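You operate a simulated robot arm through the tools that you are given. There is no shell and no other tool. Be economical: measure what you need, move in short steps, check, and stop when the job is done.

You are at the controls of a simulated robot arm. One attempt, no reset.

JOB
Take the fat red cap and leave it on the tall rack low shelf. Take the yellow cloth and put it on the white paper slip on the ends bench top. Take the thin blue bobbin and put it on the tall rack upper shelf. Put the fat white cap on top of the small grey spool. Take the blue ink bottle and put it on the tall rack bottom shelf. Fetch the tiny grey tape roll and set it on the left rack bottom shelf. Pull the upper pack drawer open. Any order will do. Set down upright: thin blue bobbin, blue ink bottle.

Only the result counts: the job must be done as asked and must still hold three seconds after the hand-in. Knocking over, shifting, dropping, spilling or breaking anything else fails it. A push-on lid holds only when it is set on centred and level and pressed home; a screw cap is set on level and turned clockwise until tight. Flat cloth is picked up by pressing the open fingertips on it (5 to 10 N) and closing them slowly along it; thin cloth reads only 2 to 8 mm in the jaws.

ROBOT AND FRAMES
A 7-joint arm with a two-finger parallel gripper on a trunk, on a base that drives. Base frame: it is fixed to the floor where the robot stands at the start and does not move with it; the origin is under the middle of the robot, x ahead of it, y to its left, z up. Readings come in m, degrees, newtons and seconds.
With the tool pointing down near the work surface it reaches from about 0.1 to 0.56 m from the robot's upright axis, wherever it stands. Its first joint turns from -166.0 to 166.0 degrees. Places, roughly: blue ink bottle [0.75, -1.75, 0.75]; fat red cap (4x4x3 cm) [0.5, 0, 0.8]; fat white cap (4x4x3 cm) [1, -1.7, 0.8]; left rack bottom shelf [0.8, -3.7, 0.1]; paper slip [0.75, -0.75, 0.75]; small grey spool (6x6x8 cm) [0.5, -1.6, 0.8]; tall rack bottom shelf [0.8, -4.1, 0.1]; tall rack low shelf [0.8, -4.1, 0.4]; tall rack upper shelf [0.8, -4.1, 1.2]; thin blue bobbin (8x8x8 cm) [0.9, -0.6, 0.2]; tiny grey tape roll (6x6x3 cm) [0.8, -3.8, 0.5]; upper pack drawer [-4, -1.3, 0.6]; yellow cloth (6x5x3 cm) [0.7, -0.6, 0.8]. Payload 1.57 kg.
The tool frame sits at the grasp point between the pads (the TCP): z along the fingers, y along the line on which they close. The tips reach 0.03 m beyond it. Largest opening 0.11 m; finger width 0.024, thickness 0.012; the body of the gripper, 0.048 by 0.112 m, starts 0.078 m behind the TCP.
Orientation is that of the tool frame in the base frame, as a unit quaternion [w, x, y, z]. With the fingers straight down and closing along the base's y, the tool's x points along the base's -x, its y along +y and its z along -z.

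CONTROLS
- The arm moves only by the tool step_arm. Its argument "targets" is one flat list of numbers, 7 for each row, row after row: the shift along the tool's x, y, z in m, then the turn, a rotation vector about the tool's x, y, z in degrees, then the closure in counts, from 0 (fully open) to 255 (shut). In form: [dx, dy, dz, ax, ay, az, jaw, dx, dy, dz, ax, ay, az, jaw, ...]. A call has 1 to 8 rows; each row is the pose to reach, as a shift and turn from the pose commanded when the call began, along the tool's axes at that moment. Rows are played at 5 a second. More than 0.05 m and 8.6 degrees between two rows, or a gripper value outside its range, and nothing of the call is played. Where a pose cannot be reached the arm comes as near as it can. A force on the tool above 40 N (or 10 N above the force at the start of the call, whichever is more), or a blocked arm, ends the call early, and 0.2 s more pass. The fingers move at their own pace (about 0.045 m/s each) and stop on an object; they squeeze with about 42 N. The grip force told is the motor's: it shows also when the fingers shut on nothing. Time passes only in rows, and 0.2 s behind the last, so rows that repeat a pose let the fingers close. It gives the time, the measured TCP pose, the force on the tool (base axes), the opening and the grip force at its end, in the units of the frame above (readings bear some noise), with the torque about the TCP (base axes, N m) and any sound that the robot's microphone picked up, and new pictures: "views" is both (left out), scene, wrist or none.
- Cameras (640 x 400 px; columns grow to the right, rows downward): "scene" is now at [0.0134, 0.108, 1.4441]; the picture's right is [-0.55, -0.84, 0.00], its down [-0.62, 0.41, -0.67] and it looks along [0.56, -0.37, -0.74] (base axes); focal length 273 px, centre (320, 200). "wrist" rides on the gripper at [0.07, 0.016, -0.141] in the tool frame; the picture's right is [-0.23, 0.97, 0.00], its down [-0.86, -0.20, -0.48] and it looks along [-0.47, -0.11, 0.88] (tool axes); focal length 222 px, centre (320, 200). There is no depth. A picture from a camera that has moved, and an enlarged one, comes with that camera's place and axes in the base frame and with its lens. The place of the scene camera against the robot may be out by one fixed shift of up to 0.018 m in any direction.
- slide_trunk(by): slides the trunk up (or, below 0, down) by that many m; the arm and the scene camera ride with it, the base frame stays. It gives what a move gives, with no picture.
- drive_base(legs): drives the robot by 1 to 6 legs, each [ahead, turn to the left] in m and degrees, along the robot's own axes; the way and the turn of a leg run together, so that a leg with both is an arc; at most 1.5 m and 180 degrees a leg. The arm and the cameras ride along, it lands a little off, and it stops where it bumps. It gives what a move gives, and a new picture of the scene camera.
- aim_head(pan, tilt): turns the head with the scene camera to pan (to the left, within 155 degrees either way) and tilt (down, from -29 to 69), counted from straight ahead of the robot. It gives what a move gives, and a new picture of the scene camera.
- enlarge(camera, box): a new picture of the part [left, top, right, bottom] of that camera's present view, enlarged. The clock stands still meanwhile.
- finish_job(): hands the job in; it is judged then, once.

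Go step by step. Nothing tells you exact positions but the pictures and the camera data: compare them with the known pose of the tool, close in by small moves and look again before you grip or let go. The budget is 196 turns and 260 pictures, counting those below and the enlarged ones. Unless the task says otherwise, let go and move clear before handing in, and close with one line.

The tools are called after "Request:" as a command line: name --argument value ..., lists and objects as JSON in quotes. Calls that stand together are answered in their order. step_arm: Moves the arm, as the interface text tells. Its arguments: {"type":"object","properties":{"targets":{"type":"array","items":{"type":"number"}},"views":{"type":"string","enum":["both","scene","wrist","none"]}},"required":["targets"]} The other tools are called the same way: slide_trunk (by) slides the trunk up or down; drive_base (legs) drives the base; aim_head (pan, tilt) turns the head that bears the scene camera; enlarge (camera, box) takes an enlarged picture of a part of a camera's view; finish_job () hands the job in.

At the start:

```text
clock: 0.0
eef_pos: [0.3687, -0.311, 1.0314]
orientation: [0.0, 0.0, 1.0, 0.0]
force: [-0.5, -0.2, 0.4]
ft_torque: [0.01, 0.0, 0.0]
opening: 0.11
grip_force: 0.0
trunk travel left (down, up): [-0.375, 0.215]
robot x, y, heading: [-0.0012, 0.0015, 0.1]
head pan, tilt: [-33.1, 47.9]
```

scene: 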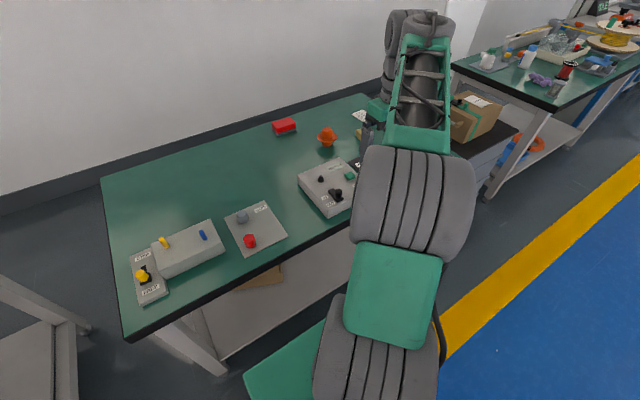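
wrist: 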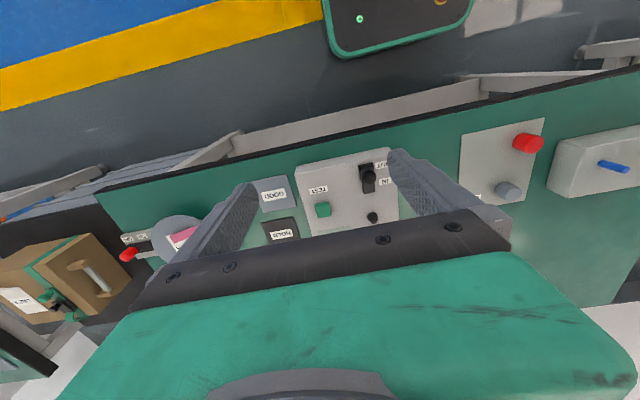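

I see the ends bench ahead of me with switch boxes and a red object; the red cap should be near (0.5, 0, 0.8). I'll take a closer look.

Request:
enlarge --camera "scene" --box '[100, 90, 400, 310]'

Request:
aim_head --pan -70 --tilt 30

```text
1.82 times, centred on (250, 200) of scene
camera zoom: at [0.0134, 0.108, 1.4441], right [-0.55, -0.84, 0.0], down [-0.62, 0.41, -0.67], along [0.56, -0.37, -0.74], focal length 496 px, centre (447, 200)
```

zoom: 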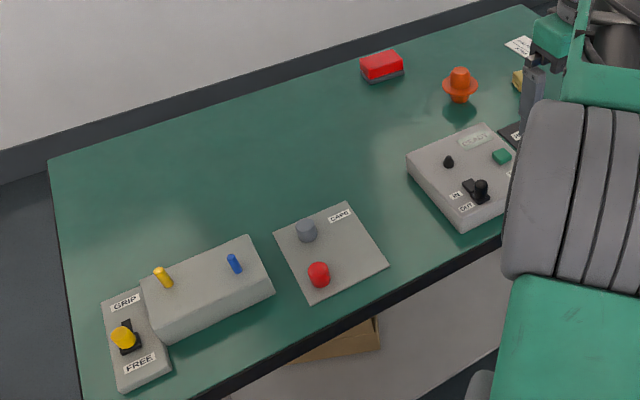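

```text
clock: 1.0
eef_pos: [0.3686, -0.3104, 1.0331]
orientation: [0.0, 0.0, 1.0, 0.0]
force: [-0.6, 0.6, -0.8]
ft_torque: [-0.01, -0.03, -0.01]
opening: 0.1099
grip_force: 0.1
trunk travel left (down, up): [-0.375, 0.215]
robot x, y, heading: [0.0006, 0.0028, -0.0]
head pan, tilt: [-70.0, 30.0]
camera scene: at [-0.0216, 0.0662, 1.4708], right [-0.94, -0.34, 0.0], down [-0.17, 0.47, -0.87], along [0.3, -0.81, -0.5], focal length 273 px, centre (320, 200)
```

scene: 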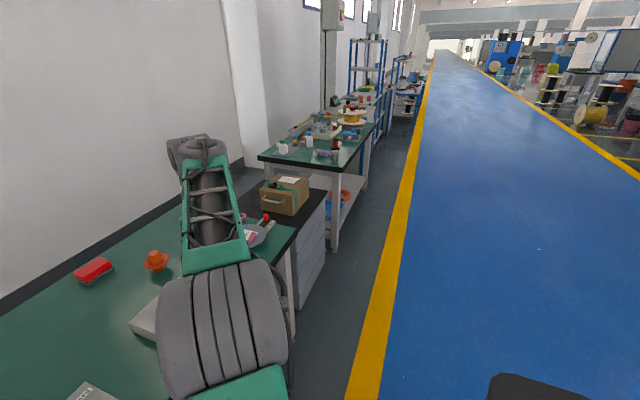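

Request:
enlarge --camera "scene" --box '[220, 80, 440, 280]'

Request:
aim_head --pan -140 --tilt 20

Request:
aim_head --pan 0 --tilt 60

```text
2.00 times, centred on (330, 180) of scene
camera zoom: at [-0.0216, 0.0662, 1.4708], right [-0.94, -0.34, 0.0], down [-0.17, 0.47, -0.87], along [0.3, -0.81, -0.5], focal length 546 px, centre (300, 240)
```

zoom: 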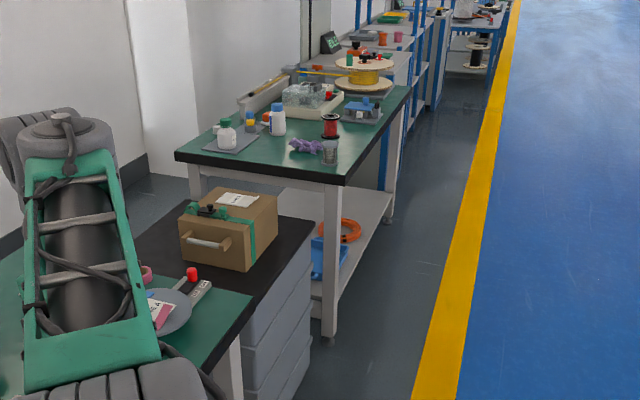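

```text
clock: 2.4
eef_pos: [0.369, -0.3099, 1.0321]
orientation: [0.0, 0.0, 1.0, 0.0]
force: [0.6, -0.4, 0.1]
ft_torque: [0.02, 0.01, 0.01]
opening: 0.11
grip_force: 0.0
trunk travel left (down, up): [-0.375, 0.215]
robot x, y, heading: [0.0001, -0.0002, 0.0]
head pan, tilt: [-140.0, 20.0]
camera scene: at [-0.1239, 0.0912, 1.4869], right [-0.64, 0.77, 0.0], down [0.26, 0.22, -0.94], along [-0.72, -0.6, -0.34], focal length 273 px, centre (320, 200)
```

scene: 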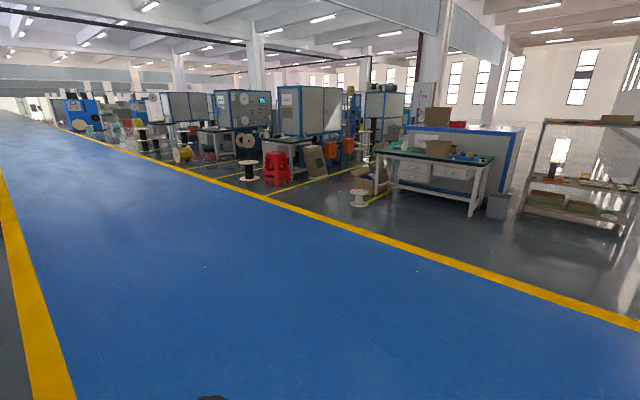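

```text
clock: 4.7
eef_pos: [0.3682, -0.3103, 1.032]
orientation: [0.0, 0.0, 1.0, 0.0]
force: [0.7, -0.3, -0.4]
ft_torque: [0.0, 0.02, 0.0]
opening: 0.1099
grip_force: 0.0
trunk travel left (down, up): [-0.375, 0.215]
robot x, y, heading: [0.0016, 0.0008, -0.1]
head pan, tilt: [0.0, 60.0]
camera scene: at [0.014, 0.1511, 1.4287], right [0.0, -1.0, 0.0], down [-0.87, 0.0, -0.5], along [0.5, 0.0, -0.87], focal length 273 px, centre (320, 200)
```

scene: 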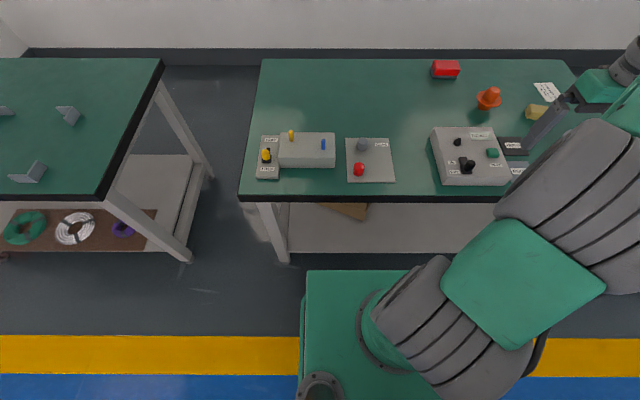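

The red cap appears near (0.477, 0.04, 0.8). I'll move the hand above it and look with the wrist camera.

Request:
step_arm --targets '[-0.014, 0.044, 0.01, 0, 0, 0, 0, -0.027, 0.088, 0.02, 0, 0, 0, 0, -0.041, 0.131, 0.03, 0, 0, 0, 0, -0.054, 0.175, 0.04, 0, 0, 0, 0, -0.068, 0.219, 0.05, 0, 0, 0, 0, -0.081, 0.262, 0.06, 0, 0, 0, 0, -0.095, 0.306, 0.07, 0, 0, 0, 0, -0.108, 0.35, 0.08, 0, 0, 0, 0]' --views "both"

```text
clock: 6.5
eef_pos: [0.4774, 0.0405, 0.9545]
orientation: [0.0, 0.001, 1.0, 0.0]
force: [0.1, 0.3, 0.4]
ft_torque: [0.0, -0.04, 0.0]
opening: 0.11
grip_force: 0.1
trunk travel left (down, up): [-0.375, 0.215]
robot x, y, heading: [-0.0002, -0.0015, 0.1]
head pan, tilt: [0.0, 60.0]
camera scene: at [0.014, 0.1512, 1.4287], right [0.0, -1.0, 0.0], down [-0.87, 0.0, -0.5], along [0.5, 0.0, -0.87], focal length 273 px, centre (320, 200)
camera wrist: at [0.4078, 0.0563, 1.095], right [0.23, 0.97, 0.0], down [0.85, -0.2, 0.48], along [0.47, -0.11, -0.88], focal length 222 px, centre (320, 200)
```

scene: 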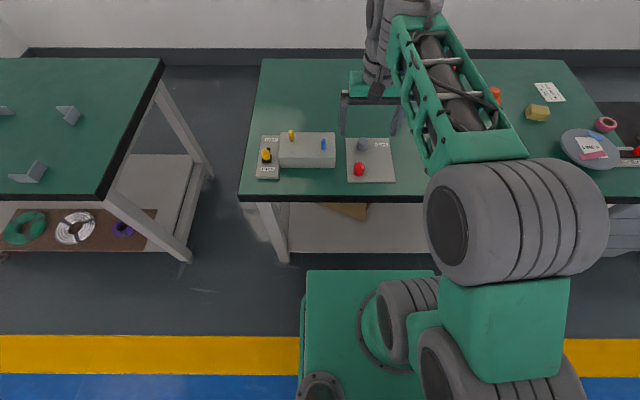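
wrist: 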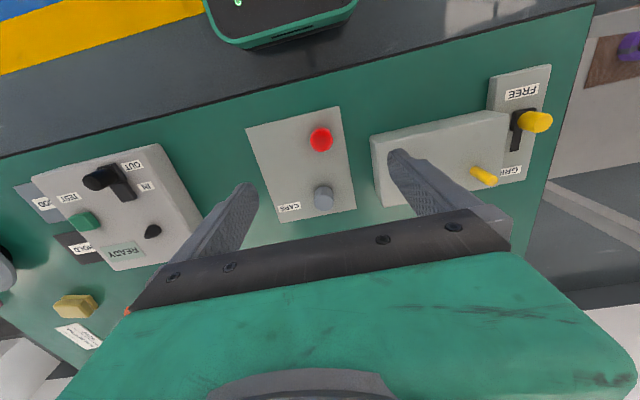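

Request:
enlarge --camera "wrist" --box '[240, 100, 360, 220]'

Request:
enlarge --camera "scene" --box '[330, 120, 410, 190]'

```text
3.33 times, centred on (300, 160) of wrist
camera zoom: at [0.4078, 0.0563, 1.095], right [0.23, 0.97, 0.0], down [0.85, -0.2, 0.48], along [0.47, -0.11, -0.88], focal length 740 px, centre (387, 333)
```

zoom: 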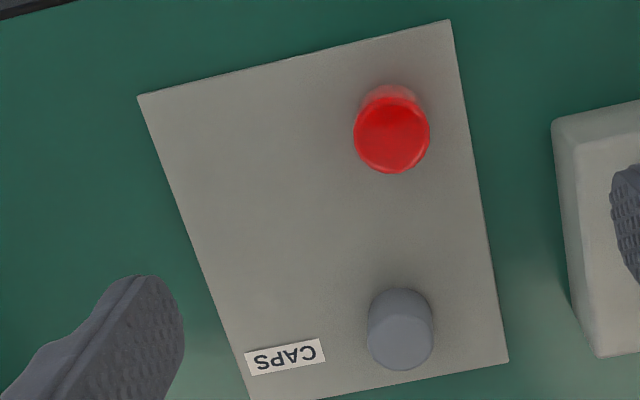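

```text
5.71 times, centred on (370, 155) of scene
camera zoom: at [0.014, 0.1512, 1.4287], right [0.0, -1.0, 0.0], down [-0.87, 0.0, -0.5], along [0.5, 0.0, -0.87], focal length 1560 px, centre (34, 457)
```

zoom: 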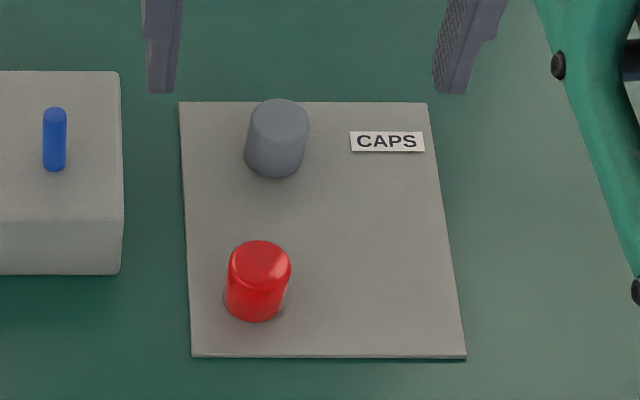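

The red cap is at about (0.481, 0.041). I'll descend over it with open fingers.

Request:
step_arm --targets '[-0.002, 0.0, 0.045, 0, 0, 0, 0, -0.004, 0, 0.09, 0, 0, 0, 0, -0.004, 0, 0.13, 0, 0, 0, 0, -0.004, 0, 0.155, 0, 0, 0, 0]'

```text
clock: 7.5
eef_pos: [0.4789, 0.0422, 0.7989]
orientation: [0.001, 0.0, 1.0, 0.0]
force: [-0.1, 0.2, -0.7]
ft_torque: [0.01, 0.01, 0.02]
opening: 0.1102
grip_force: 0.0
trunk travel left (down, up): [-0.375, 0.215]
robot x, y, heading: [-0.0002, -0.0007, -0.2]
head pan, tilt: [0.0, 60.0]
camera scene: at [0.0141, 0.1512, 1.4287], right [0.0, -1.0, 0.0], down [-0.87, 0.0, -0.5], along [0.5, 0.0, -0.87], focal length 273 px, centre (320, 200)
camera wrist: at [0.4107, 0.0582, 0.9402], right [0.23, 0.97, 0.0], down [0.86, -0.2, 0.48], along [0.47, -0.11, -0.88], focal length 222 px, centre (320, 200)
```

scene: 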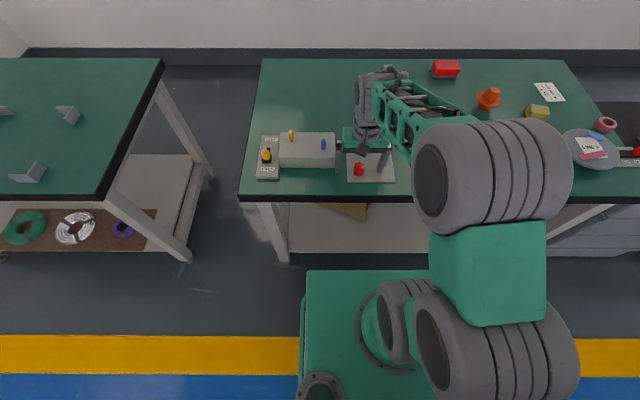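
wrist: 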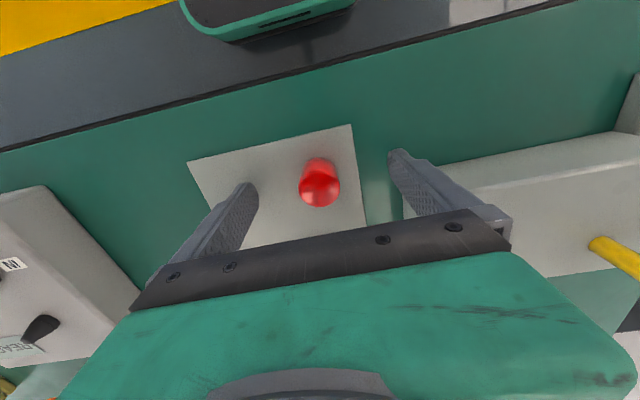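

The cap is centred between the fingers. I'll lower 8 mm, close and lift.

Request:
step_arm --targets '[0, 0, 0.008, 0, 0, 0, 0, 0, 0, 0.008, 0, 0, 0, 120, 0, 0, 0.008, 0, 0, 0, 200, 0, 0, 0.008, 0, 0, 0, 230, 0, 0, 0.008, 0, 0, 0, 230, 0, 0, 0.008, 0, 0, 0, 230, 0, 0, 0.008, 0, 0, 0, 230]' --views "wrist"

```text
clock: 8.4
eef_pos: [0.4819, 0.0384, 0.7935]
orientation: [0.005, 0.003, 1.0, 0.0]
force: [1.7, -5.4, 3.8]
ft_torque: [0.44, 0.14, -0.02]
opening: 0.0788
grip_force: 5.3
trunk travel left (down, up): [-0.375, 0.215]
robot x, y, heading: [0.0012, 0.0022, -0.1]
head pan, tilt: [0.0, 60.0]
stopped in row 4: the force on the tool passed its limit at 42 N (the readings are from after the stop); the commanded pose is now the measured one
camera wrist: at [0.4125, 0.0544, 0.9346], right [0.23, 0.97, 0.0], down [0.85, -0.2, 0.49], along [0.47, -0.11, -0.87], focal length 222 px, centre (320, 200)
```

wrist: 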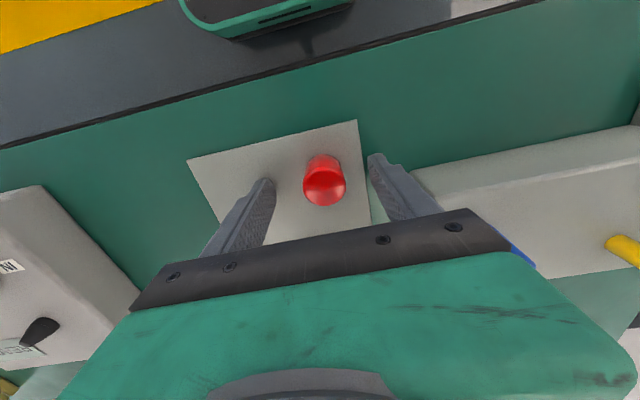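

The call stopped on an unexpected side force. I'll look at what touches.

Request:
enlarge --camera "scene" --box '[250, 110, 420, 200]'

Request:
enlarge --camera "wrist" --box '[220, 110, 560, 290]'

```text
3.76 times, centred on (335, 155) of scene
camera zoom: at [0.0134, 0.1508, 1.4284], right [0.0, -1.0, 0.0], down [-0.87, 0.0, -0.5], along [0.5, 0.0, -0.87], focal length 1028 px, centre (264, 369)
```

zoom: 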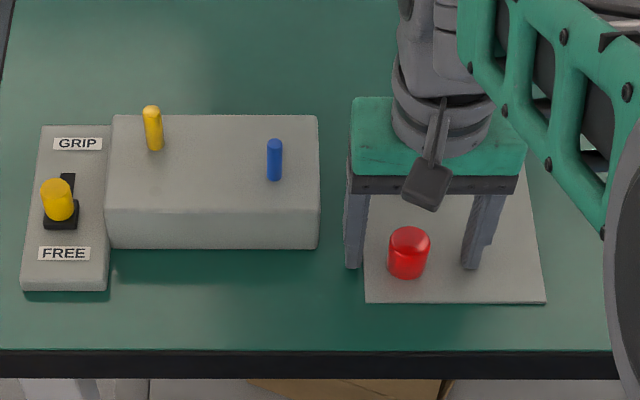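

```text
1.88 times, centred on (390, 200) of wrist
camera zoom: at [0.4125, 0.0544, 0.9346], right [0.23, 0.97, 0.0], down [0.85, -0.2, 0.49], along [0.47, -0.11, -0.87], focal length 418 px, centre (188, 200)
```

zoom: 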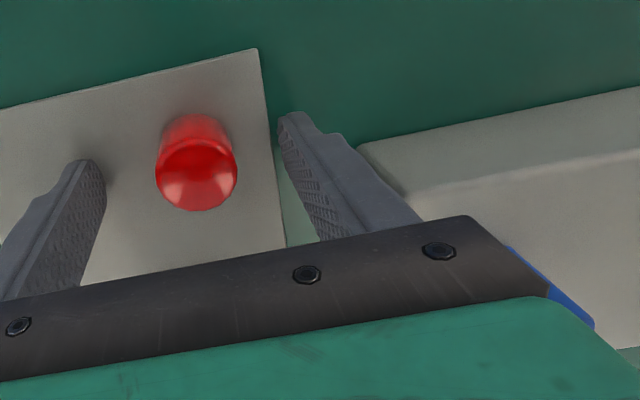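

Request:
step_arm --targets '[0, 0, 0, 0, 0, 0, 120]' --views "none"

```text
clock: 8.8
eef_pos: [0.4813, 0.0415, 0.7945]
orientation: [0.004, 0.0, 1.0, 0.0]
force: [1.4, 2.2, 17.0]
ft_torque: [0.09, 0.17, -0.27]
opening: 0.0611
grip_force: 1.9
trunk travel left (down, up): [-0.375, 0.215]
robot x, y, heading: [0.0001, 0.0006, -0.1]
head pan, tilt: [0.0, 60.0]
```

Request:
step_arm --targets '[0, 0, -0.006, 0, 0, 0, 120, 0, 0, -0.006, 0, 0, 0, 180, 0, 0, -0.006, 0, 0, 0, 230, 0, 0, -0.006, 0, 0, 0, 230, 0, 0, -0.006, 0, 0, 0, 230]' --views "wrist"

```text
clock: 10.1
eef_pos: [0.482, 0.0395, 0.7992]
orientation: [0.002, 0.001, 1.0, -0.001]
force: [-0.6, -0.2, 0.4]
ft_torque: [-0.02, -0.01, 0.0]
opening: 0.0305
grip_force: 33.6
trunk travel left (down, up): [-0.375, 0.215]
robot x, y, heading: [0.0012, -0.0013, 0.1]
head pan, tilt: [0.0, 60.0]
camera wrist: at [0.4126, 0.0557, 0.9397], right [0.23, 0.97, 0.0], down [0.85, -0.2, 0.48], along [0.47, -0.11, -0.88], focal length 222 px, centre (320, 200)
```

wrist: 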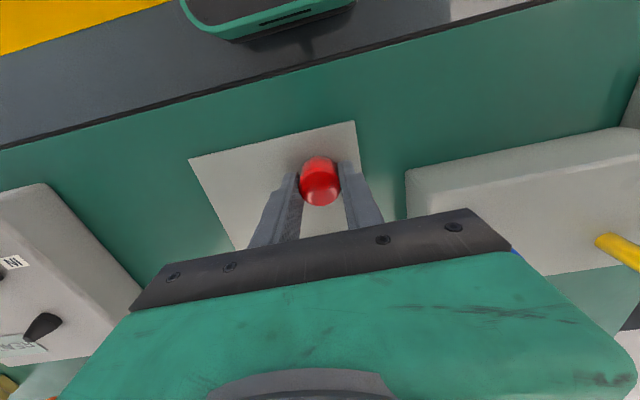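

Gripped (3 cm opening). Lifting straight up.

Request:
step_arm --targets '[0, 0, -0.04, 0, 0, 0, 230, 0, 0, -0.08, 0, 0, 0, 230, 0, 0, -0.12, 0, 0, 0, 230, 0, 0, -0.16, 0, 0, 0, 230, 0, 0, -0.2, 0, 0, 0, 230]'

```text
clock: 11.2
eef_pos: [0.4801, 0.0394, 1.0]
orientation: [0.0, 0.002, 1.0, 0.0]
force: [0.5, 0.2, -1.2]
ft_torque: [-0.01, 0.02, 0.03]
opening: 0.0108
grip_force: 0.0
trunk travel left (down, up): [-0.375, 0.215]
robot x, y, heading: [0.0006, 0.0028, -0.1]
head pan, tilt: [0.0, 60.0]
camera scene: at [0.0143, 0.1512, 1.4286], right [0.0, -1.0, 0.0], down [-0.87, 0.0, -0.5], along [0.5, 0.0, -0.87], focal length 273 px, centre (320, 200)
camera wrist: at [0.4111, 0.0554, 1.1407], right [0.23, 0.97, 0.0], down [0.85, -0.2, 0.48], along [0.47, -0.11, -0.88], focal length 222 px, centre (320, 200)
```

scene: 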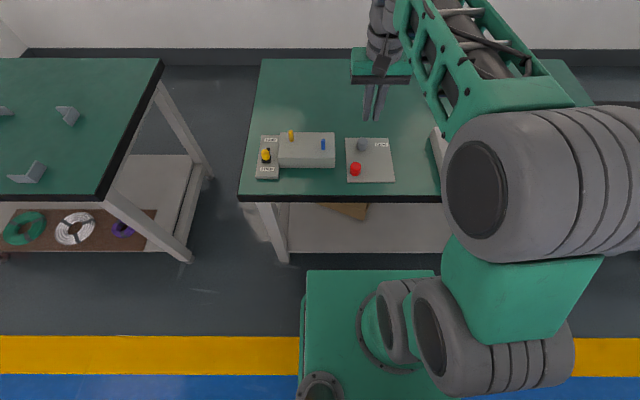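
wrist: 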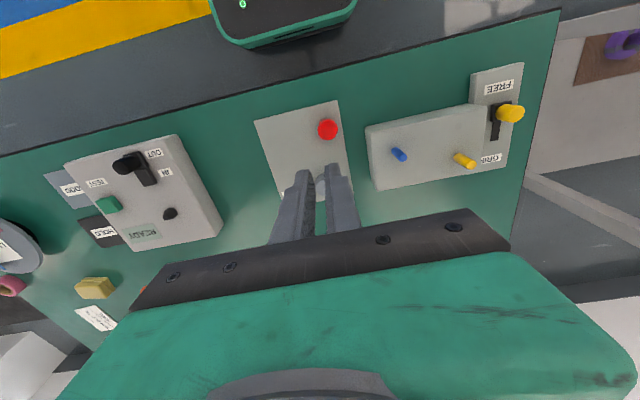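

The cap slipped out. I'll take a close look at it and at the switch box.

Request:
enlarge --camera "wrist" --box '[250, 90, 370, 200]'

Request:
enlarge --camera "scene" --box '[335, 130, 405, 190]'

Request:
enlarge --camera "scene" --box '[240, 120, 345, 190]'

```text
3.64 times, centred on (310, 145) of wrist
camera zoom: at [0.4111, 0.0554, 1.1407], right [0.23, 0.97, 0.0], down [0.85, -0.2, 0.48], along [0.47, -0.11, -0.88], focal length 808 px, centre (356, 400)
```

zoom: 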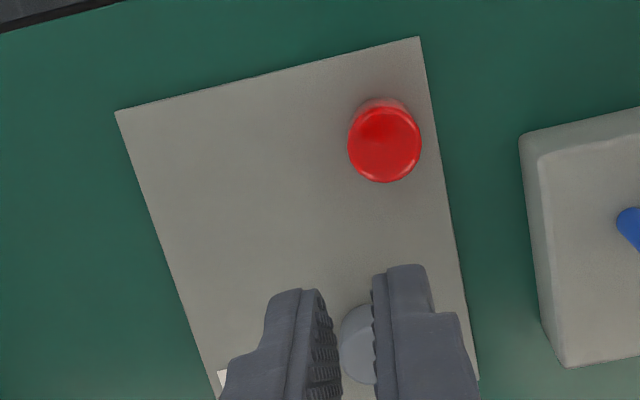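

```text
6.67 times, centred on (370, 160) of scene
camera zoom: at [0.0143, 0.1512, 1.4286], right [0.0, -1.0, 0.0], down [-0.87, 0.0, -0.5], along [0.5, 0.0, -0.87], focal length 1820 px, centre (-13, 467)
```

zoom: 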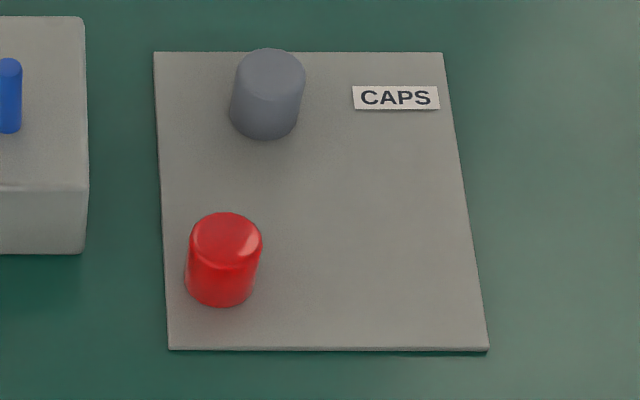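

```text
5.71 times, centred on (292, 155) of scene
camera zoom: at [0.0143, 0.1512, 1.4286], right [0.0, -1.0, 0.0], down [-0.87, 0.0, -0.5], along [0.5, 0.0, -0.87], focal length 1560 px, centre (477, 457)
```

zoom: 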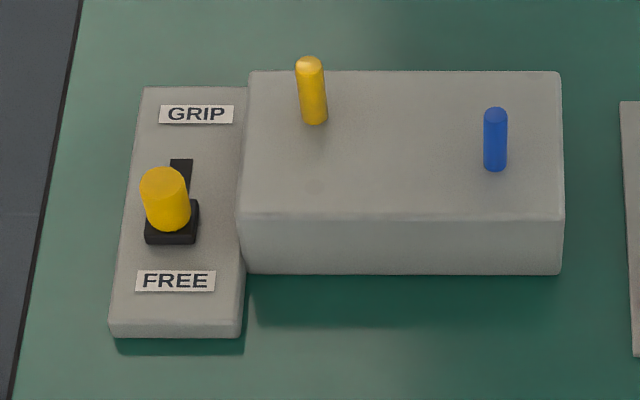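

The cap is free but slipped because I held only its upper part; it now stands at about (0.483, 0.051). I'll go back with the jaws half open, feel for the board, then grip lower.

Request:
step_arm --targets '[-0.0035, 0.012, 0.04, 0, 0, 0, 120, -0.0035, 0.012, 0.08, 0, 0, 0, 120, -0.0035, 0.012, 0.12, 0, 0, 0, 120, -0.0035, 0.012, 0.16, 0, 0, 0, 120, -0.0035, 0.012, 0.18, 0, 0, 0, 120]' --views "wrist"

```text
clock: 12.4
eef_pos: [0.4836, 0.0516, 0.8182]
orientation: [0.002, 0.002, 1.0, -0.001]
force: [0.6, -0.6, -0.4]
ft_torque: [0.0, 0.01, -0.01]
opening: 0.0581
grip_force: 0.1
trunk travel left (down, up): [-0.375, 0.215]
robot x, y, heading: [-0.005, -0.0, 0.0]
head pan, tilt: [0.0, 60.0]
camera wrist: at [0.4144, 0.068, 0.9596], right [0.23, 0.97, 0.0], down [0.85, -0.2, 0.48], along [0.47, -0.11, -0.88], focal length 222 px, centre (320, 200)
```

wrist: 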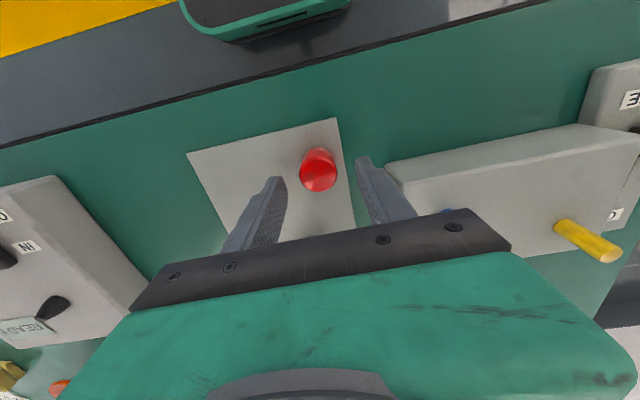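

Request:
step_arm --targets '[-0.001, -0.0018, 0.012, 0, 0, 0, 120, -0.001, -0.0018, 0.02, 0, 0, 0, 120, -0.001, -0.0018, 0.024, 0, 0, 0, 120, -0.001, -0.0018, 0.026, 0, 0, 0, 120]' --views "wrist"

```text
clock: 13.4
eef_pos: [0.4857, 0.0493, 0.7939]
orientation: [0.002, 0.002, 1.0, 0.0]
force: [-1.9, 0.9, 8.8]
ft_torque: [-0.22, 0.17, -0.04]
opening: 0.0576
grip_force: 0.0
trunk travel left (down, up): [-0.375, 0.215]
robot x, y, heading: [-0.0003, -0.0018, -0.2]
head pan, tilt: [0.0, 60.0]
camera wrist: at [0.4161, 0.0649, 0.9348], right [0.23, 0.97, 0.0], down [0.85, -0.2, 0.48], along [0.47, -0.11, -0.88], focal length 222 px, centre (320, 200)
```

wrist: 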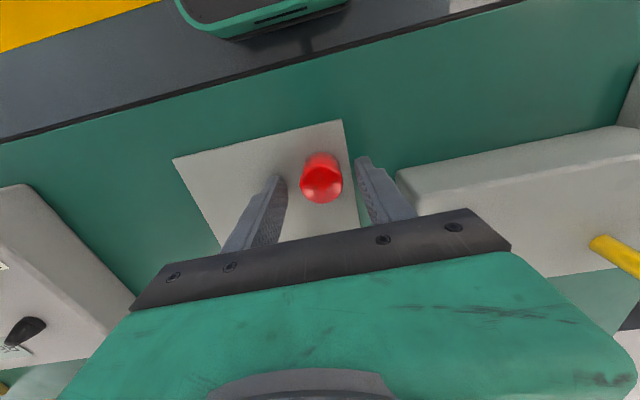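

I touch the board here. I'll raise 2 mm, close firmly, and lift slowly while checking.

Request:
step_arm --targets '[0, 0, -0.001, 0, 0, 0, 160, 0, 0, -0.001, 0, 0, 0, 200, 0, 0, -0.001, 0, 0, 0, 255, 0, 0, -0.001, 0, 0, 0, 255, 0, 0, -0.001, 0, 0, 0, 255, 0, 0, -0.001, 0, 0, 0, 255]' --views "wrist"

Request:
step_arm --targets '[0, 0, -0.004, 0, 0, 0, 255, 0, 0, -0.008, 0, 0, 0, 255, 0, 0, -0.014, 0, 0, 0, 255, 0, 0, -0.02, 0, 0, 0, 255]' --views "wrist"

```text
clock: 14.8
eef_pos: [0.4854, 0.0499, 0.793]
orientation: [0.002, 0.001, 1.0, 0.0]
force: [-0.1, 3.7, 6.6]
ft_torque: [0.26, 0.04, -0.04]
opening: 0.0299
grip_force: 39.6
trunk travel left (down, up): [-0.375, 0.215]
robot x, y, heading: [0.0001, 0.0008, -0.0]
head pan, tilt: [0.0, 60.0]
camera wrist: at [0.4161, 0.0651, 0.9349], right [0.23, 0.97, 0.0], down [0.85, -0.2, 0.48], along [0.47, -0.11, -0.88], focal length 222 px, centre (320, 200)
```

wrist: 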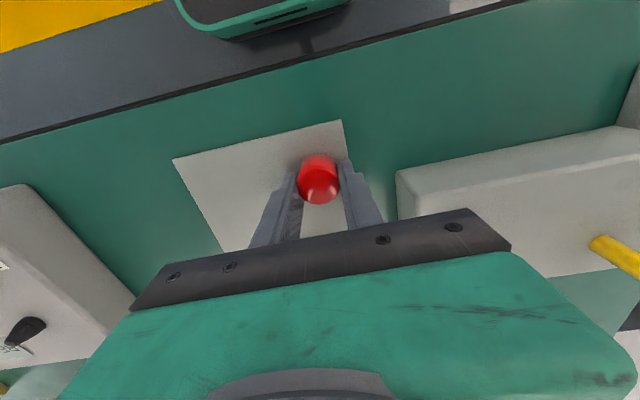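

```text
clock: 15.8
eef_pos: [0.4845, 0.0485, 0.8141]
orientation: [0.002, 0.002, 1.0, -0.001]
force: [0.1, 0.1, -0.2]
ft_torque: [0.01, 0.01, 0.01]
opening: 0.0298
grip_force: 39.8
trunk travel left (down, up): [-0.375, 0.215]
robot x, y, heading: [-0.0017, 0.0025, 0.0]
head pan, tilt: [0.0, 60.0]
camera wrist: at [0.4154, 0.0658, 0.9551], right [0.23, 0.97, 0.0], down [0.85, -0.2, 0.48], along [0.47, -0.11, -0.88], focal length 222 px, centre (320, 200)
```

wrist: 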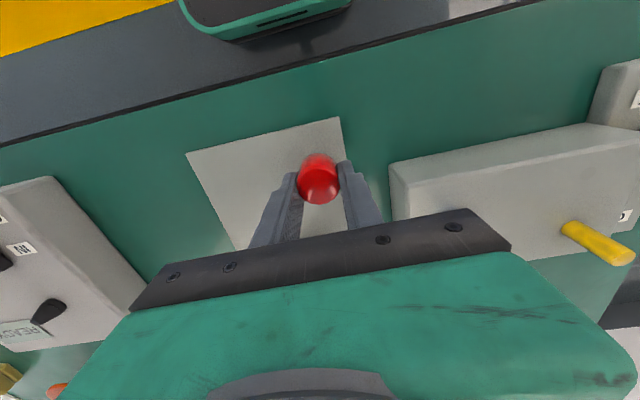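

The cap came along this time. I lift it further, then back off and look at the racks.

Request:
step_arm --targets '[0, 0, -0.03, 0, 0, 0, 255, 0, 0, -0.06, 0, 0, 0, 255, 0, 0, -0.09, 0, 0, 0, 255, 0.02, 0, -0.12, 0, 0, 0, 255, 0.05, 0, -0.15, 0, 0, 0, 255, 0.08, 0, -0.18, 0, 0, 0, 255]' --views "wrist"

Request:
drive_base --legs '[[-0.25, 0], [0, -90], [1.5, 0], [1.0, 0]]'

Request:
aim_head --pan 45 --tilt 25

```text
clock: 17.2
eef_pos: [0.4041, 0.0505, 0.9931]
orientation: [0.002, 0.002, 1.0, -0.001]
force: [0.9, 0.6, -1.0]
ft_torque: [0.01, 0.03, -0.02]
opening: 0.0296
grip_force: 39.6
trunk travel left (down, up): [-0.375, 0.215]
robot x, y, heading: [-0.0008, 0.0001, 0.0]
head pan, tilt: [0.0, 60.0]
camera wrist: at [0.3354, 0.0655, 1.134], right [0.23, 0.97, 0.0], down [0.85, -0.2, 0.48], along [0.47, -0.11, -0.88], focal length 222 px, centre (320, 200)
```

wrist: 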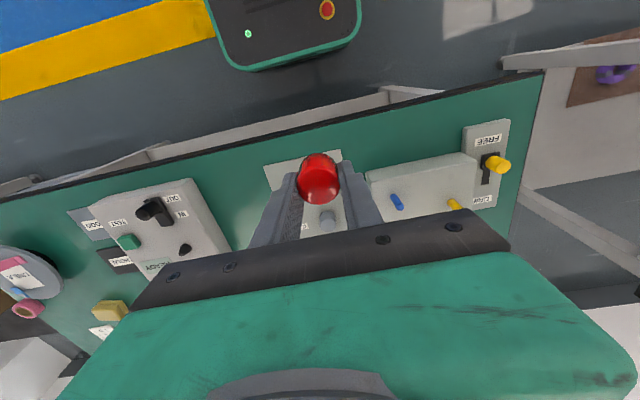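

```text
clock: 34.6
eef_pos: [-0.1167, -2.8856, 0.9928]
orientation: [0.001, 0.693, 0.721, -0.002]
force: [0.7, -0.3, 0.2]
ft_torque: [-0.01, 0.0, 0.01]
opening: 0.0299
grip_force: 39.1
trunk travel left (down, up): [-0.375, 0.215]
robot x, y, heading: [-0.1789, -2.4803, -87.7]
head pan, tilt: [0.0, 60.0]
camera scene: at [-0.0211, -2.4862, 1.4287], right [-1.0, -0.04, 0.0], down [-0.03, 0.87, -0.5], along [0.02, -0.5, -0.87], focal length 273 px, centre (320, 200)
```

scene: 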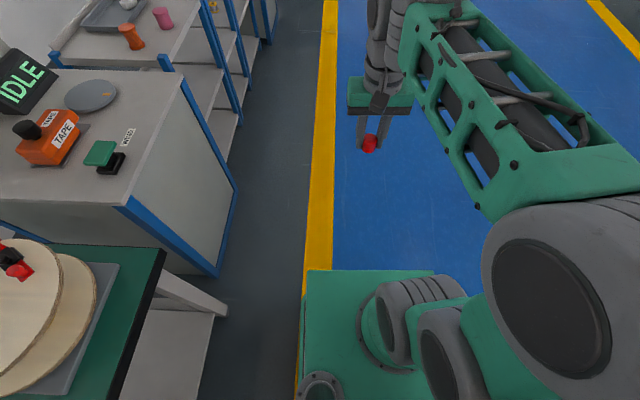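

```text
clock: 35.8
eef_pos: [-0.1165, -2.8839, 0.992]
orientation: [0.0, 0.693, 0.721, -0.002]
force: [0.3, 0.3, -0.2]
ft_torque: [-0.02, -0.02, 0.02]
opening: 0.0294
grip_force: 39.0
trunk travel left (down, up): [-0.375, 0.215]
robot x, y, heading: [-0.184, -2.4836, -87.9]
head pan, tilt: [45.0, 25.0]
camera scene: at [0.0439, -2.4822, 1.4787], right [-0.68, -0.73, 0.0], down [-0.31, 0.29, -0.91], along [0.66, -0.62, -0.42], focal length 273 px, centre (320, 200)
```

scene: 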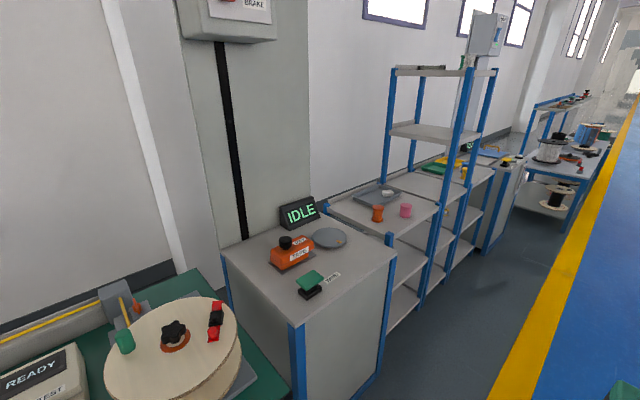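

I see a low rack and a tall rack with blue posts ahead on the left. I'll drive up alongside them and look.

Request:
drive_base --legs '[[0.85, -2], [0.75, 0]]'

Request:
aim_head --pan 90 --tilt 30

```text
clock: 43.8
eef_pos: [-0.0794, -4.4635, 0.9935]
orientation: [0.001, 0.697, 0.717, -0.002]
force: [0.0, 0.2, -0.3]
ft_torque: [0.01, 0.01, 0.02]
opening: 0.0297
grip_force: 39.5
trunk travel left (down, up): [-0.375, 0.215]
robot x, y, heading: [-0.1423, -4.0604, -88.5]
head pan, tilt: [45.0, 25.0]
camera scene: at [0.0854, -4.0615, 1.4788], right [-0.69, -0.73, 0.0], down [-0.31, 0.29, -0.91], along [0.66, -0.62, -0.42], focal length 273 px, centre (320, 200)
```

scene: 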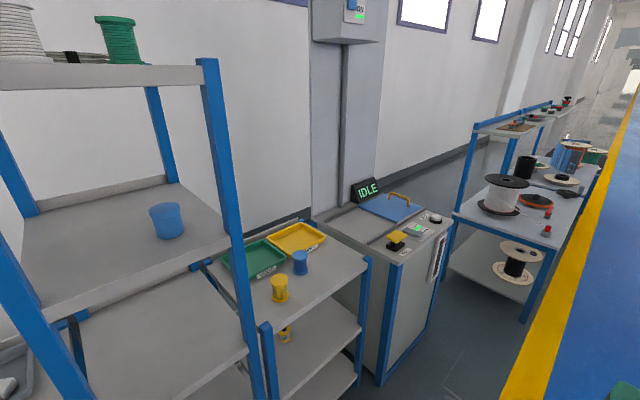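

```text
clock: 45.0
eef_pos: [-0.0792, -4.4627, 0.9934]
orientation: [0.001, 0.697, 0.717, -0.001]
force: [-0.2, -0.5, -0.3]
ft_torque: [-0.01, 0.0, 0.02]
opening: 0.0295
grip_force: 39.0
trunk travel left (down, up): [-0.375, 0.215]
robot x, y, heading: [-0.1364, -4.0599, -88.1]
head pan, tilt: [90.0, 30.0]
camera scene: at [0.1088, -3.9957, 1.4708], right [0.03, -1.0, 0.0], down [-0.5, -0.01, -0.87], along [0.87, 0.03, -0.5], focal length 273 px, centre (320, 200)
```

scene: 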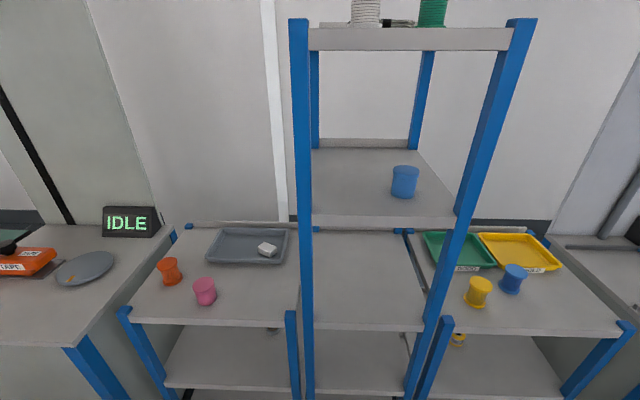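

The tall rack's front edge is at x≈0.49, between y≈-3.97 and -4.21. I'll turn to face it, and look at its lower shelves.

Request:
drive_base --legs '[[0.03, 0], [0, 88]]'

Request:
aim_head --pan 0 --tilt 50

```text
clock: 49.5
eef_pos: [0.2655, -4.0455, 0.9927]
orientation: [0.001, 0.009, 1.0, -0.001]
force: [-0.3, 0.0, 0.8]
ft_torque: [-0.02, 0.03, 0.02]
opening: 0.0296
grip_force: 39.5
trunk travel left (down, up): [-0.375, 0.215]
robot x, y, heading: [-0.1408, -4.0904, -1.0]
head pan, tilt: [90.0, 30.0]
camera scene: at [-0.1896, -3.8469, 1.4708], right [1.0, -0.02, 0.0], down [-0.01, -0.5, -0.87], along [0.01, 0.87, -0.5], focal length 273 px, centre (320, 200)
```

scene: 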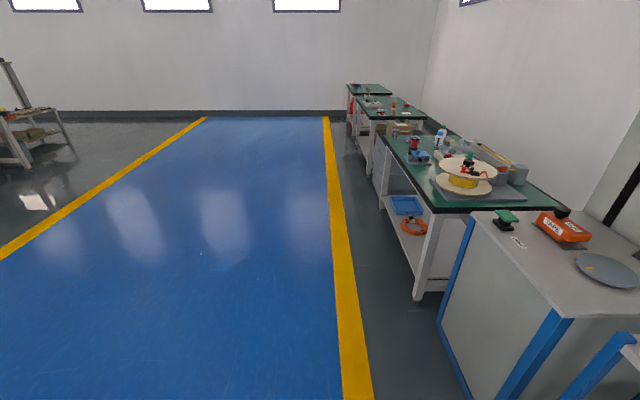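

```text
clock: 51.1
eef_pos: [0.265, -4.0452, 0.9921]
orientation: [0.002, 0.008, 1.0, 0.0]
force: [0.2, -0.6, 0.2]
ft_torque: [0.03, 0.0, -0.01]
opening: 0.0299
grip_force: 38.9
trunk travel left (down, up): [-0.375, 0.215]
robot x, y, heading: [-0.1416, -4.0872, -0.8]
head pan, tilt: [0.0, 50.0]
camera scene: at [-0.1141, -3.9385, 1.4413], right [-0.02, -1.0, 0.0], down [-0.77, 0.01, -0.64], along [0.64, -0.01, -0.77], focal length 273 px, centre (320, 200)
```

scene: 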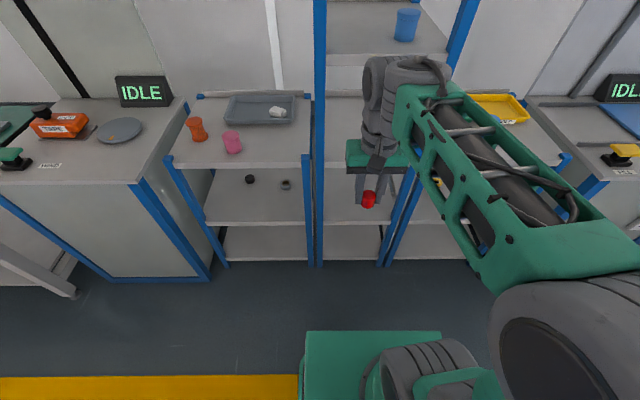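

The rack front looks to be at x≈0.6, centre y≈-4.12. I'll drive closer, lower the trunk and look at the low shelf.

Request:
drive_base --legs '[[0.2, 0.8]]'

Request:
slide_trunk --by -0.37

Request:
step_arm --targets '[0, -0.02, 0, 0, -6, 0, 255, 0, -0.04, 0, 0, -12, 0, 255, 0, -0.06, 0, 0, -18, 0, 255, 0, -0.08, 0, 0, -24, 0, 255, 0, -0.08, 0, 0, -30, 0, 255, 0, -0.08, 0, 0, -35, 0, 255]'

```text
clock: 52.8
eef_pos: [0.4658, -4.0435, 0.9913]
orientation: [0.003, 0.004, 1.0, -0.001]
force: [-0.3, 0.0, -0.8]
ft_torque: [0.01, 0.0, 0.01]
opening: 0.0298
grip_force: 39.4
trunk travel left (down, up): [-0.375, 0.215]
robot x, y, heading: [0.0614, -4.0932, -0.3]
head pan, tilt: [0.0, 50.0]
camera scene: at [0.0859, -3.9404, 1.4413], right [0.0, -1.0, 0.0], down [-0.77, 0.0, -0.64], along [0.64, 0.0, -0.77], focal length 273 px, centre (320, 200)
```

scene: 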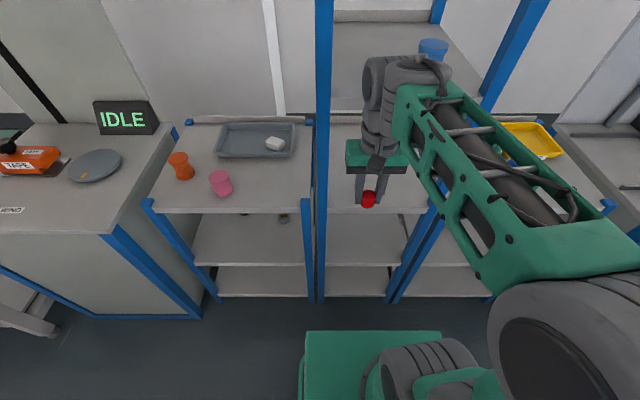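

```text
clock: 56.3
eef_pos: [0.4666, -4.0434, 0.6222]
orientation: [0.001, 0.003, 1.0, -0.001]
force: [-0.9, 1.0, -1.3]
ft_torque: [0.01, 0.02, 0.0]
opening: 0.0297
grip_force: 39.0
trunk travel left (down, up): [-0.005, 0.585]
robot x, y, heading: [0.062, -4.0895, -0.2]
head pan, tilt: [0.0, 50.0]
```

```text
clock: 57.9
eef_pos: [0.4665, -4.1197, 0.5596]
orientation: [0.22, 0.001, 0.975, 0.018]
force: [0.7, 0.3, 0.2]
ft_torque: [-0.02, 0.01, 0.01]
opening: 0.0298
grip_force: 39.0
trunk travel left (down, up): [-0.005, 0.585]
robot x, y, heading: [0.0632, -4.0899, -0.5]
head pan, tilt: [0.0, 50.0]
stopped in row 6: the arm was blocked; the commanded pose is now the measured one
camera scene: at [0.0922, -3.9413, 1.0723], right [0.0, -1.0, 0.0], down [-0.77, 0.0, -0.64], along [0.64, 0.0, -0.77], focal length 273 px, centre (320, 200)
camera wrist: at [0.343, -4.1073, 0.6587], right [0.2, 0.97, 0.13], down [0.57, -0.22, 0.79], along [0.8, -0.08, -0.6], focal length 222 px, centre (320, 200)
```

scene: 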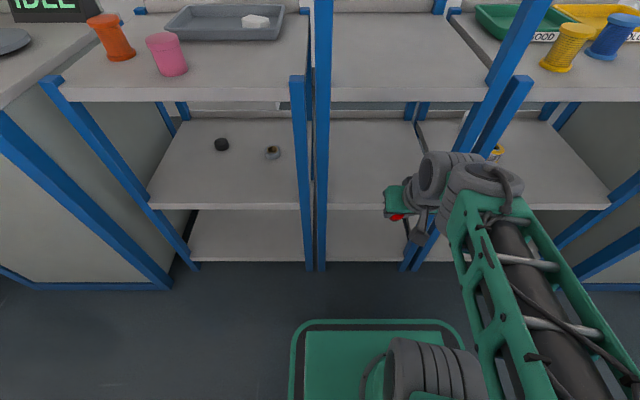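
wrist: 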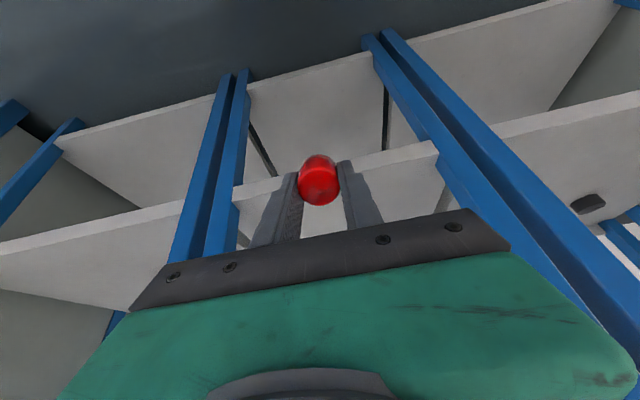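

The arm stopped at about 25° tilt, probably a joint limit near the base. I'll try moving a little forward while tilting.

Request:
step_arm --targets '[-0.03, 0, -0.005, 0, -3, 0, 255, -0.06, 0, -0.01, 0, -6, 0, 255, -0.08, 0, -0.01, 0, -10, 0, 255]' --views "scene"

```text
clock: 58.7
eef_pos: [0.5318, -4.1203, 0.6086]
orientation: [0.311, 0.003, 0.95, 0.015]
force: [0.0, -0.1, -0.1]
ft_torque: [0.0, 0.01, 0.02]
opening: 0.0296
grip_force: 39.0
trunk travel left (down, up): [-0.005, 0.585]
robot x, y, heading: [0.0629, -4.0917, -0.2]
head pan, tilt: [0.0, 50.0]
camera scene: at [0.086, -3.9404, 1.0715], right [0.0, -1.0, 0.0], down [-0.77, 0.0, -0.64], along [0.64, 0.0, -0.77], focal length 273 px, centre (320, 200)
```

scene: 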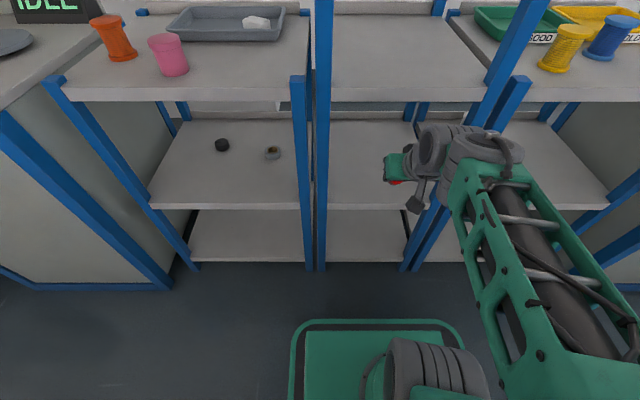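

Now the tilt is 36°. I'll move in between the posts towards the low shelf.

Request:
step_arm --targets '[-0.007, 0.005, 0.044, 0, 0, 0, 255, -0.014, 0.01, 0.087, 0, 0, 0, 255, -0.021, 0.015, 0.131, 0, 0, 0, 255, -0.0276, 0.02, 0.165, 0, 0, 0, 255]'

```text
clock: 59.7
eef_pos: [0.6495, -4.0969, 0.4922]
orientation: [0.311, 0.003, 0.95, 0.016]
force: [0.6, -0.8, 1.1]
ft_torque: [-0.02, 0.0, 0.0]
opening: 0.0297
grip_force: 39.4
trunk travel left (down, up): [-0.005, 0.585]
robot x, y, heading: [0.0602, -4.0928, -0.2]
head pan, tilt: [0.0, 50.0]
camera scene: at [0.0858, -3.9404, 1.0713], right [0.0, -1.0, 0.0], down [-0.77, 0.0, -0.64], along [0.64, 0.0, -0.77], focal length 273 px, centre (320, 200)
camera wrist: at [0.5099, -4.0828, 0.5657], right [0.18, 0.97, 0.16], down [0.41, -0.23, 0.88], along [0.89, -0.09, -0.44], focal length 222 px, centre (320, 200)
```

scene: 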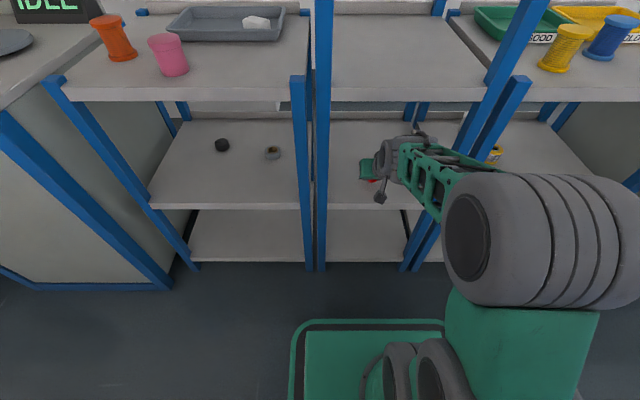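
wrist: 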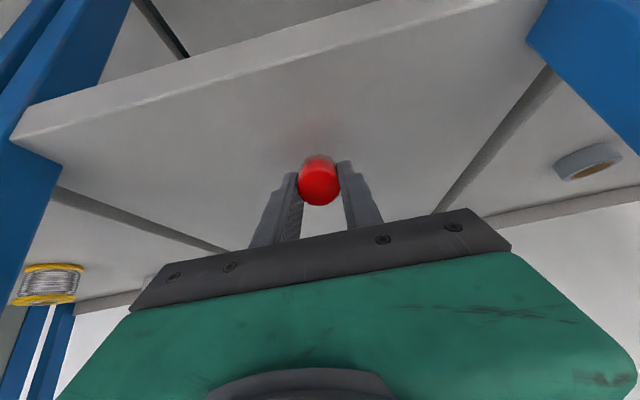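

The cap is over the low shelf, clear of posts. I lower it in small steps until I feel the shelf.

Request:
step_arm --targets '[0.006, 0, 0.008, 0, 0, 0, 255, 0.0094, 0, 0.013, 0, 0, 0, 255, 0.0118, 0, 0.0162, 0, 0, 0, 255]' --views "none"

```text
clock: 60.5
eef_pos: [0.6524, -4.0945, 0.4822]
orientation: [0.318, 0.003, 0.948, 0.015]
force: [-3.0, -2.0, 38.8]
ft_torque: [-0.07, 0.02, 0.02]
opening: 0.0299
grip_force: 39.4
trunk travel left (down, up): [-0.005, 0.585]
robot x, y, heading: [0.0601, -4.0936, -0.2]
head pan, tilt: [0.0, 50.0]
```

Contact. I back off about 9 mm to relieve the force, then open gently.

Request:
step_arm --targets '[-0.005, 0, -0.007, 0, 0, 0, 255, -0.0055, 0, -0.0075, 0, 0, 0, 180, -0.0055, 0, -0.0075, 0, 0, 0, 130, -0.0055, 0, -0.0075, 0, 0, 0, 80, -0.0055, 0, -0.0075, 0, 0, 0, 80]' --views "both"

```text
clock: 61.7
eef_pos: [0.6497, -4.0943, 0.4826]
orientation: [0.309, 0.004, 0.951, 0.015]
force: [-8.5, 9.3, 17.3]
ft_torque: [-0.3, 0.13, -0.22]
opening: 0.0658
grip_force: 0.1
trunk travel left (down, up): [-0.005, 0.585]
robot x, y, heading: [0.0654, -4.0916, -0.1]
head pan, tilt: [0.0, 50.0]
camera scene: at [0.0846, -3.94, 1.0713], right [0.0, -1.0, 0.0], down [-0.77, 0.0, -0.64], along [0.64, 0.0, -0.77], focal length 273 px, centre (320, 200)
camera wrist: at [0.5105, -4.0821, 0.5559], right [0.18, 0.97, 0.16], down [0.41, -0.23, 0.88], along [0.89, -0.09, -0.44], focal length 222 px, centre (320, 200)
```

scene: 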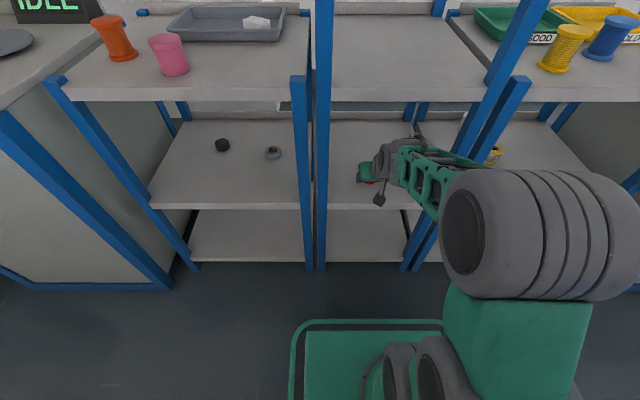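
wrist: 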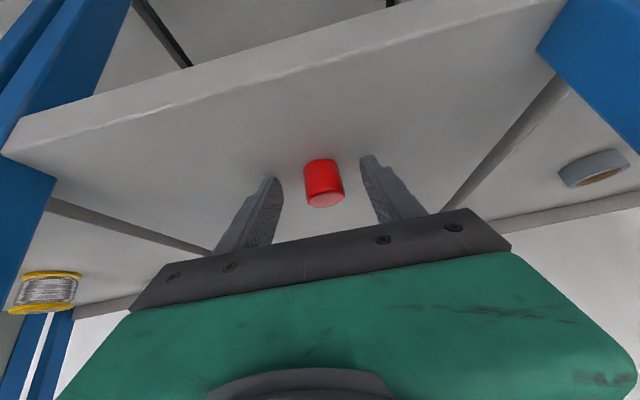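

The red cap stands upright on the low shelf. I retreat from it along the tool axis.

Request:
step_arm --targets '[0, 0, -0.04, 0, 0, 0, 60, 0, 0, -0.08, 0, 0, 0, 30, 0.0, 0, -0.12, 0, 0, 0, 30, 0.03, 0, -0.16, 0, 0, 0, 30]' --views "both"

```text
clock: 62.7
eef_pos: [0.5306, -4.0972, 0.5927]
orientation: [0.31, 0.003, 0.951, 0.016]
force: [0.1, 0.2, -0.8]
ft_torque: [0.01, 0.0, 0.01]
opening: 0.097
grip_force: 0.0
trunk travel left (down, up): [-0.005, 0.585]
robot x, y, heading: [0.0598, -4.0896, 0.0]
head pan, tilt: [0.0, 50.0]
camera scene: at [0.0864, -3.9404, 1.0712], right [0.0, -1.0, 0.0], down [-0.77, 0.0, -0.64], along [0.64, 0.0, -0.77], focal length 273 px, centre (320, 200)
camera wrist: at [0.3914, -4.0839, 0.6663], right [0.18, 0.97, 0.16], down [0.41, -0.23, 0.88], along [0.89, -0.09, -0.44], focal length 222 px, centre (320, 200)
```

scene: 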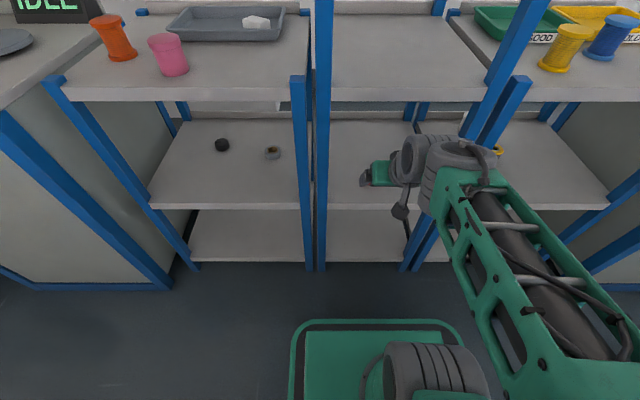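
wrist: 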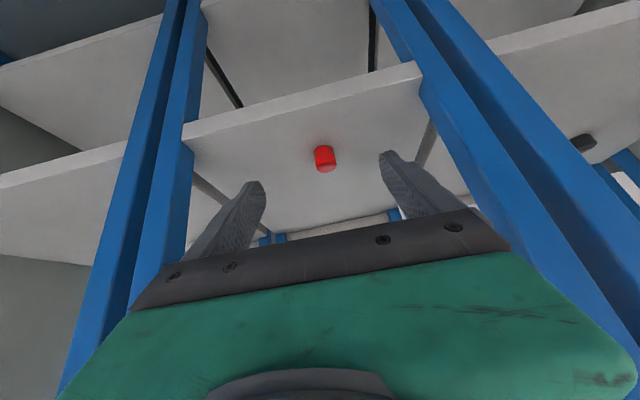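

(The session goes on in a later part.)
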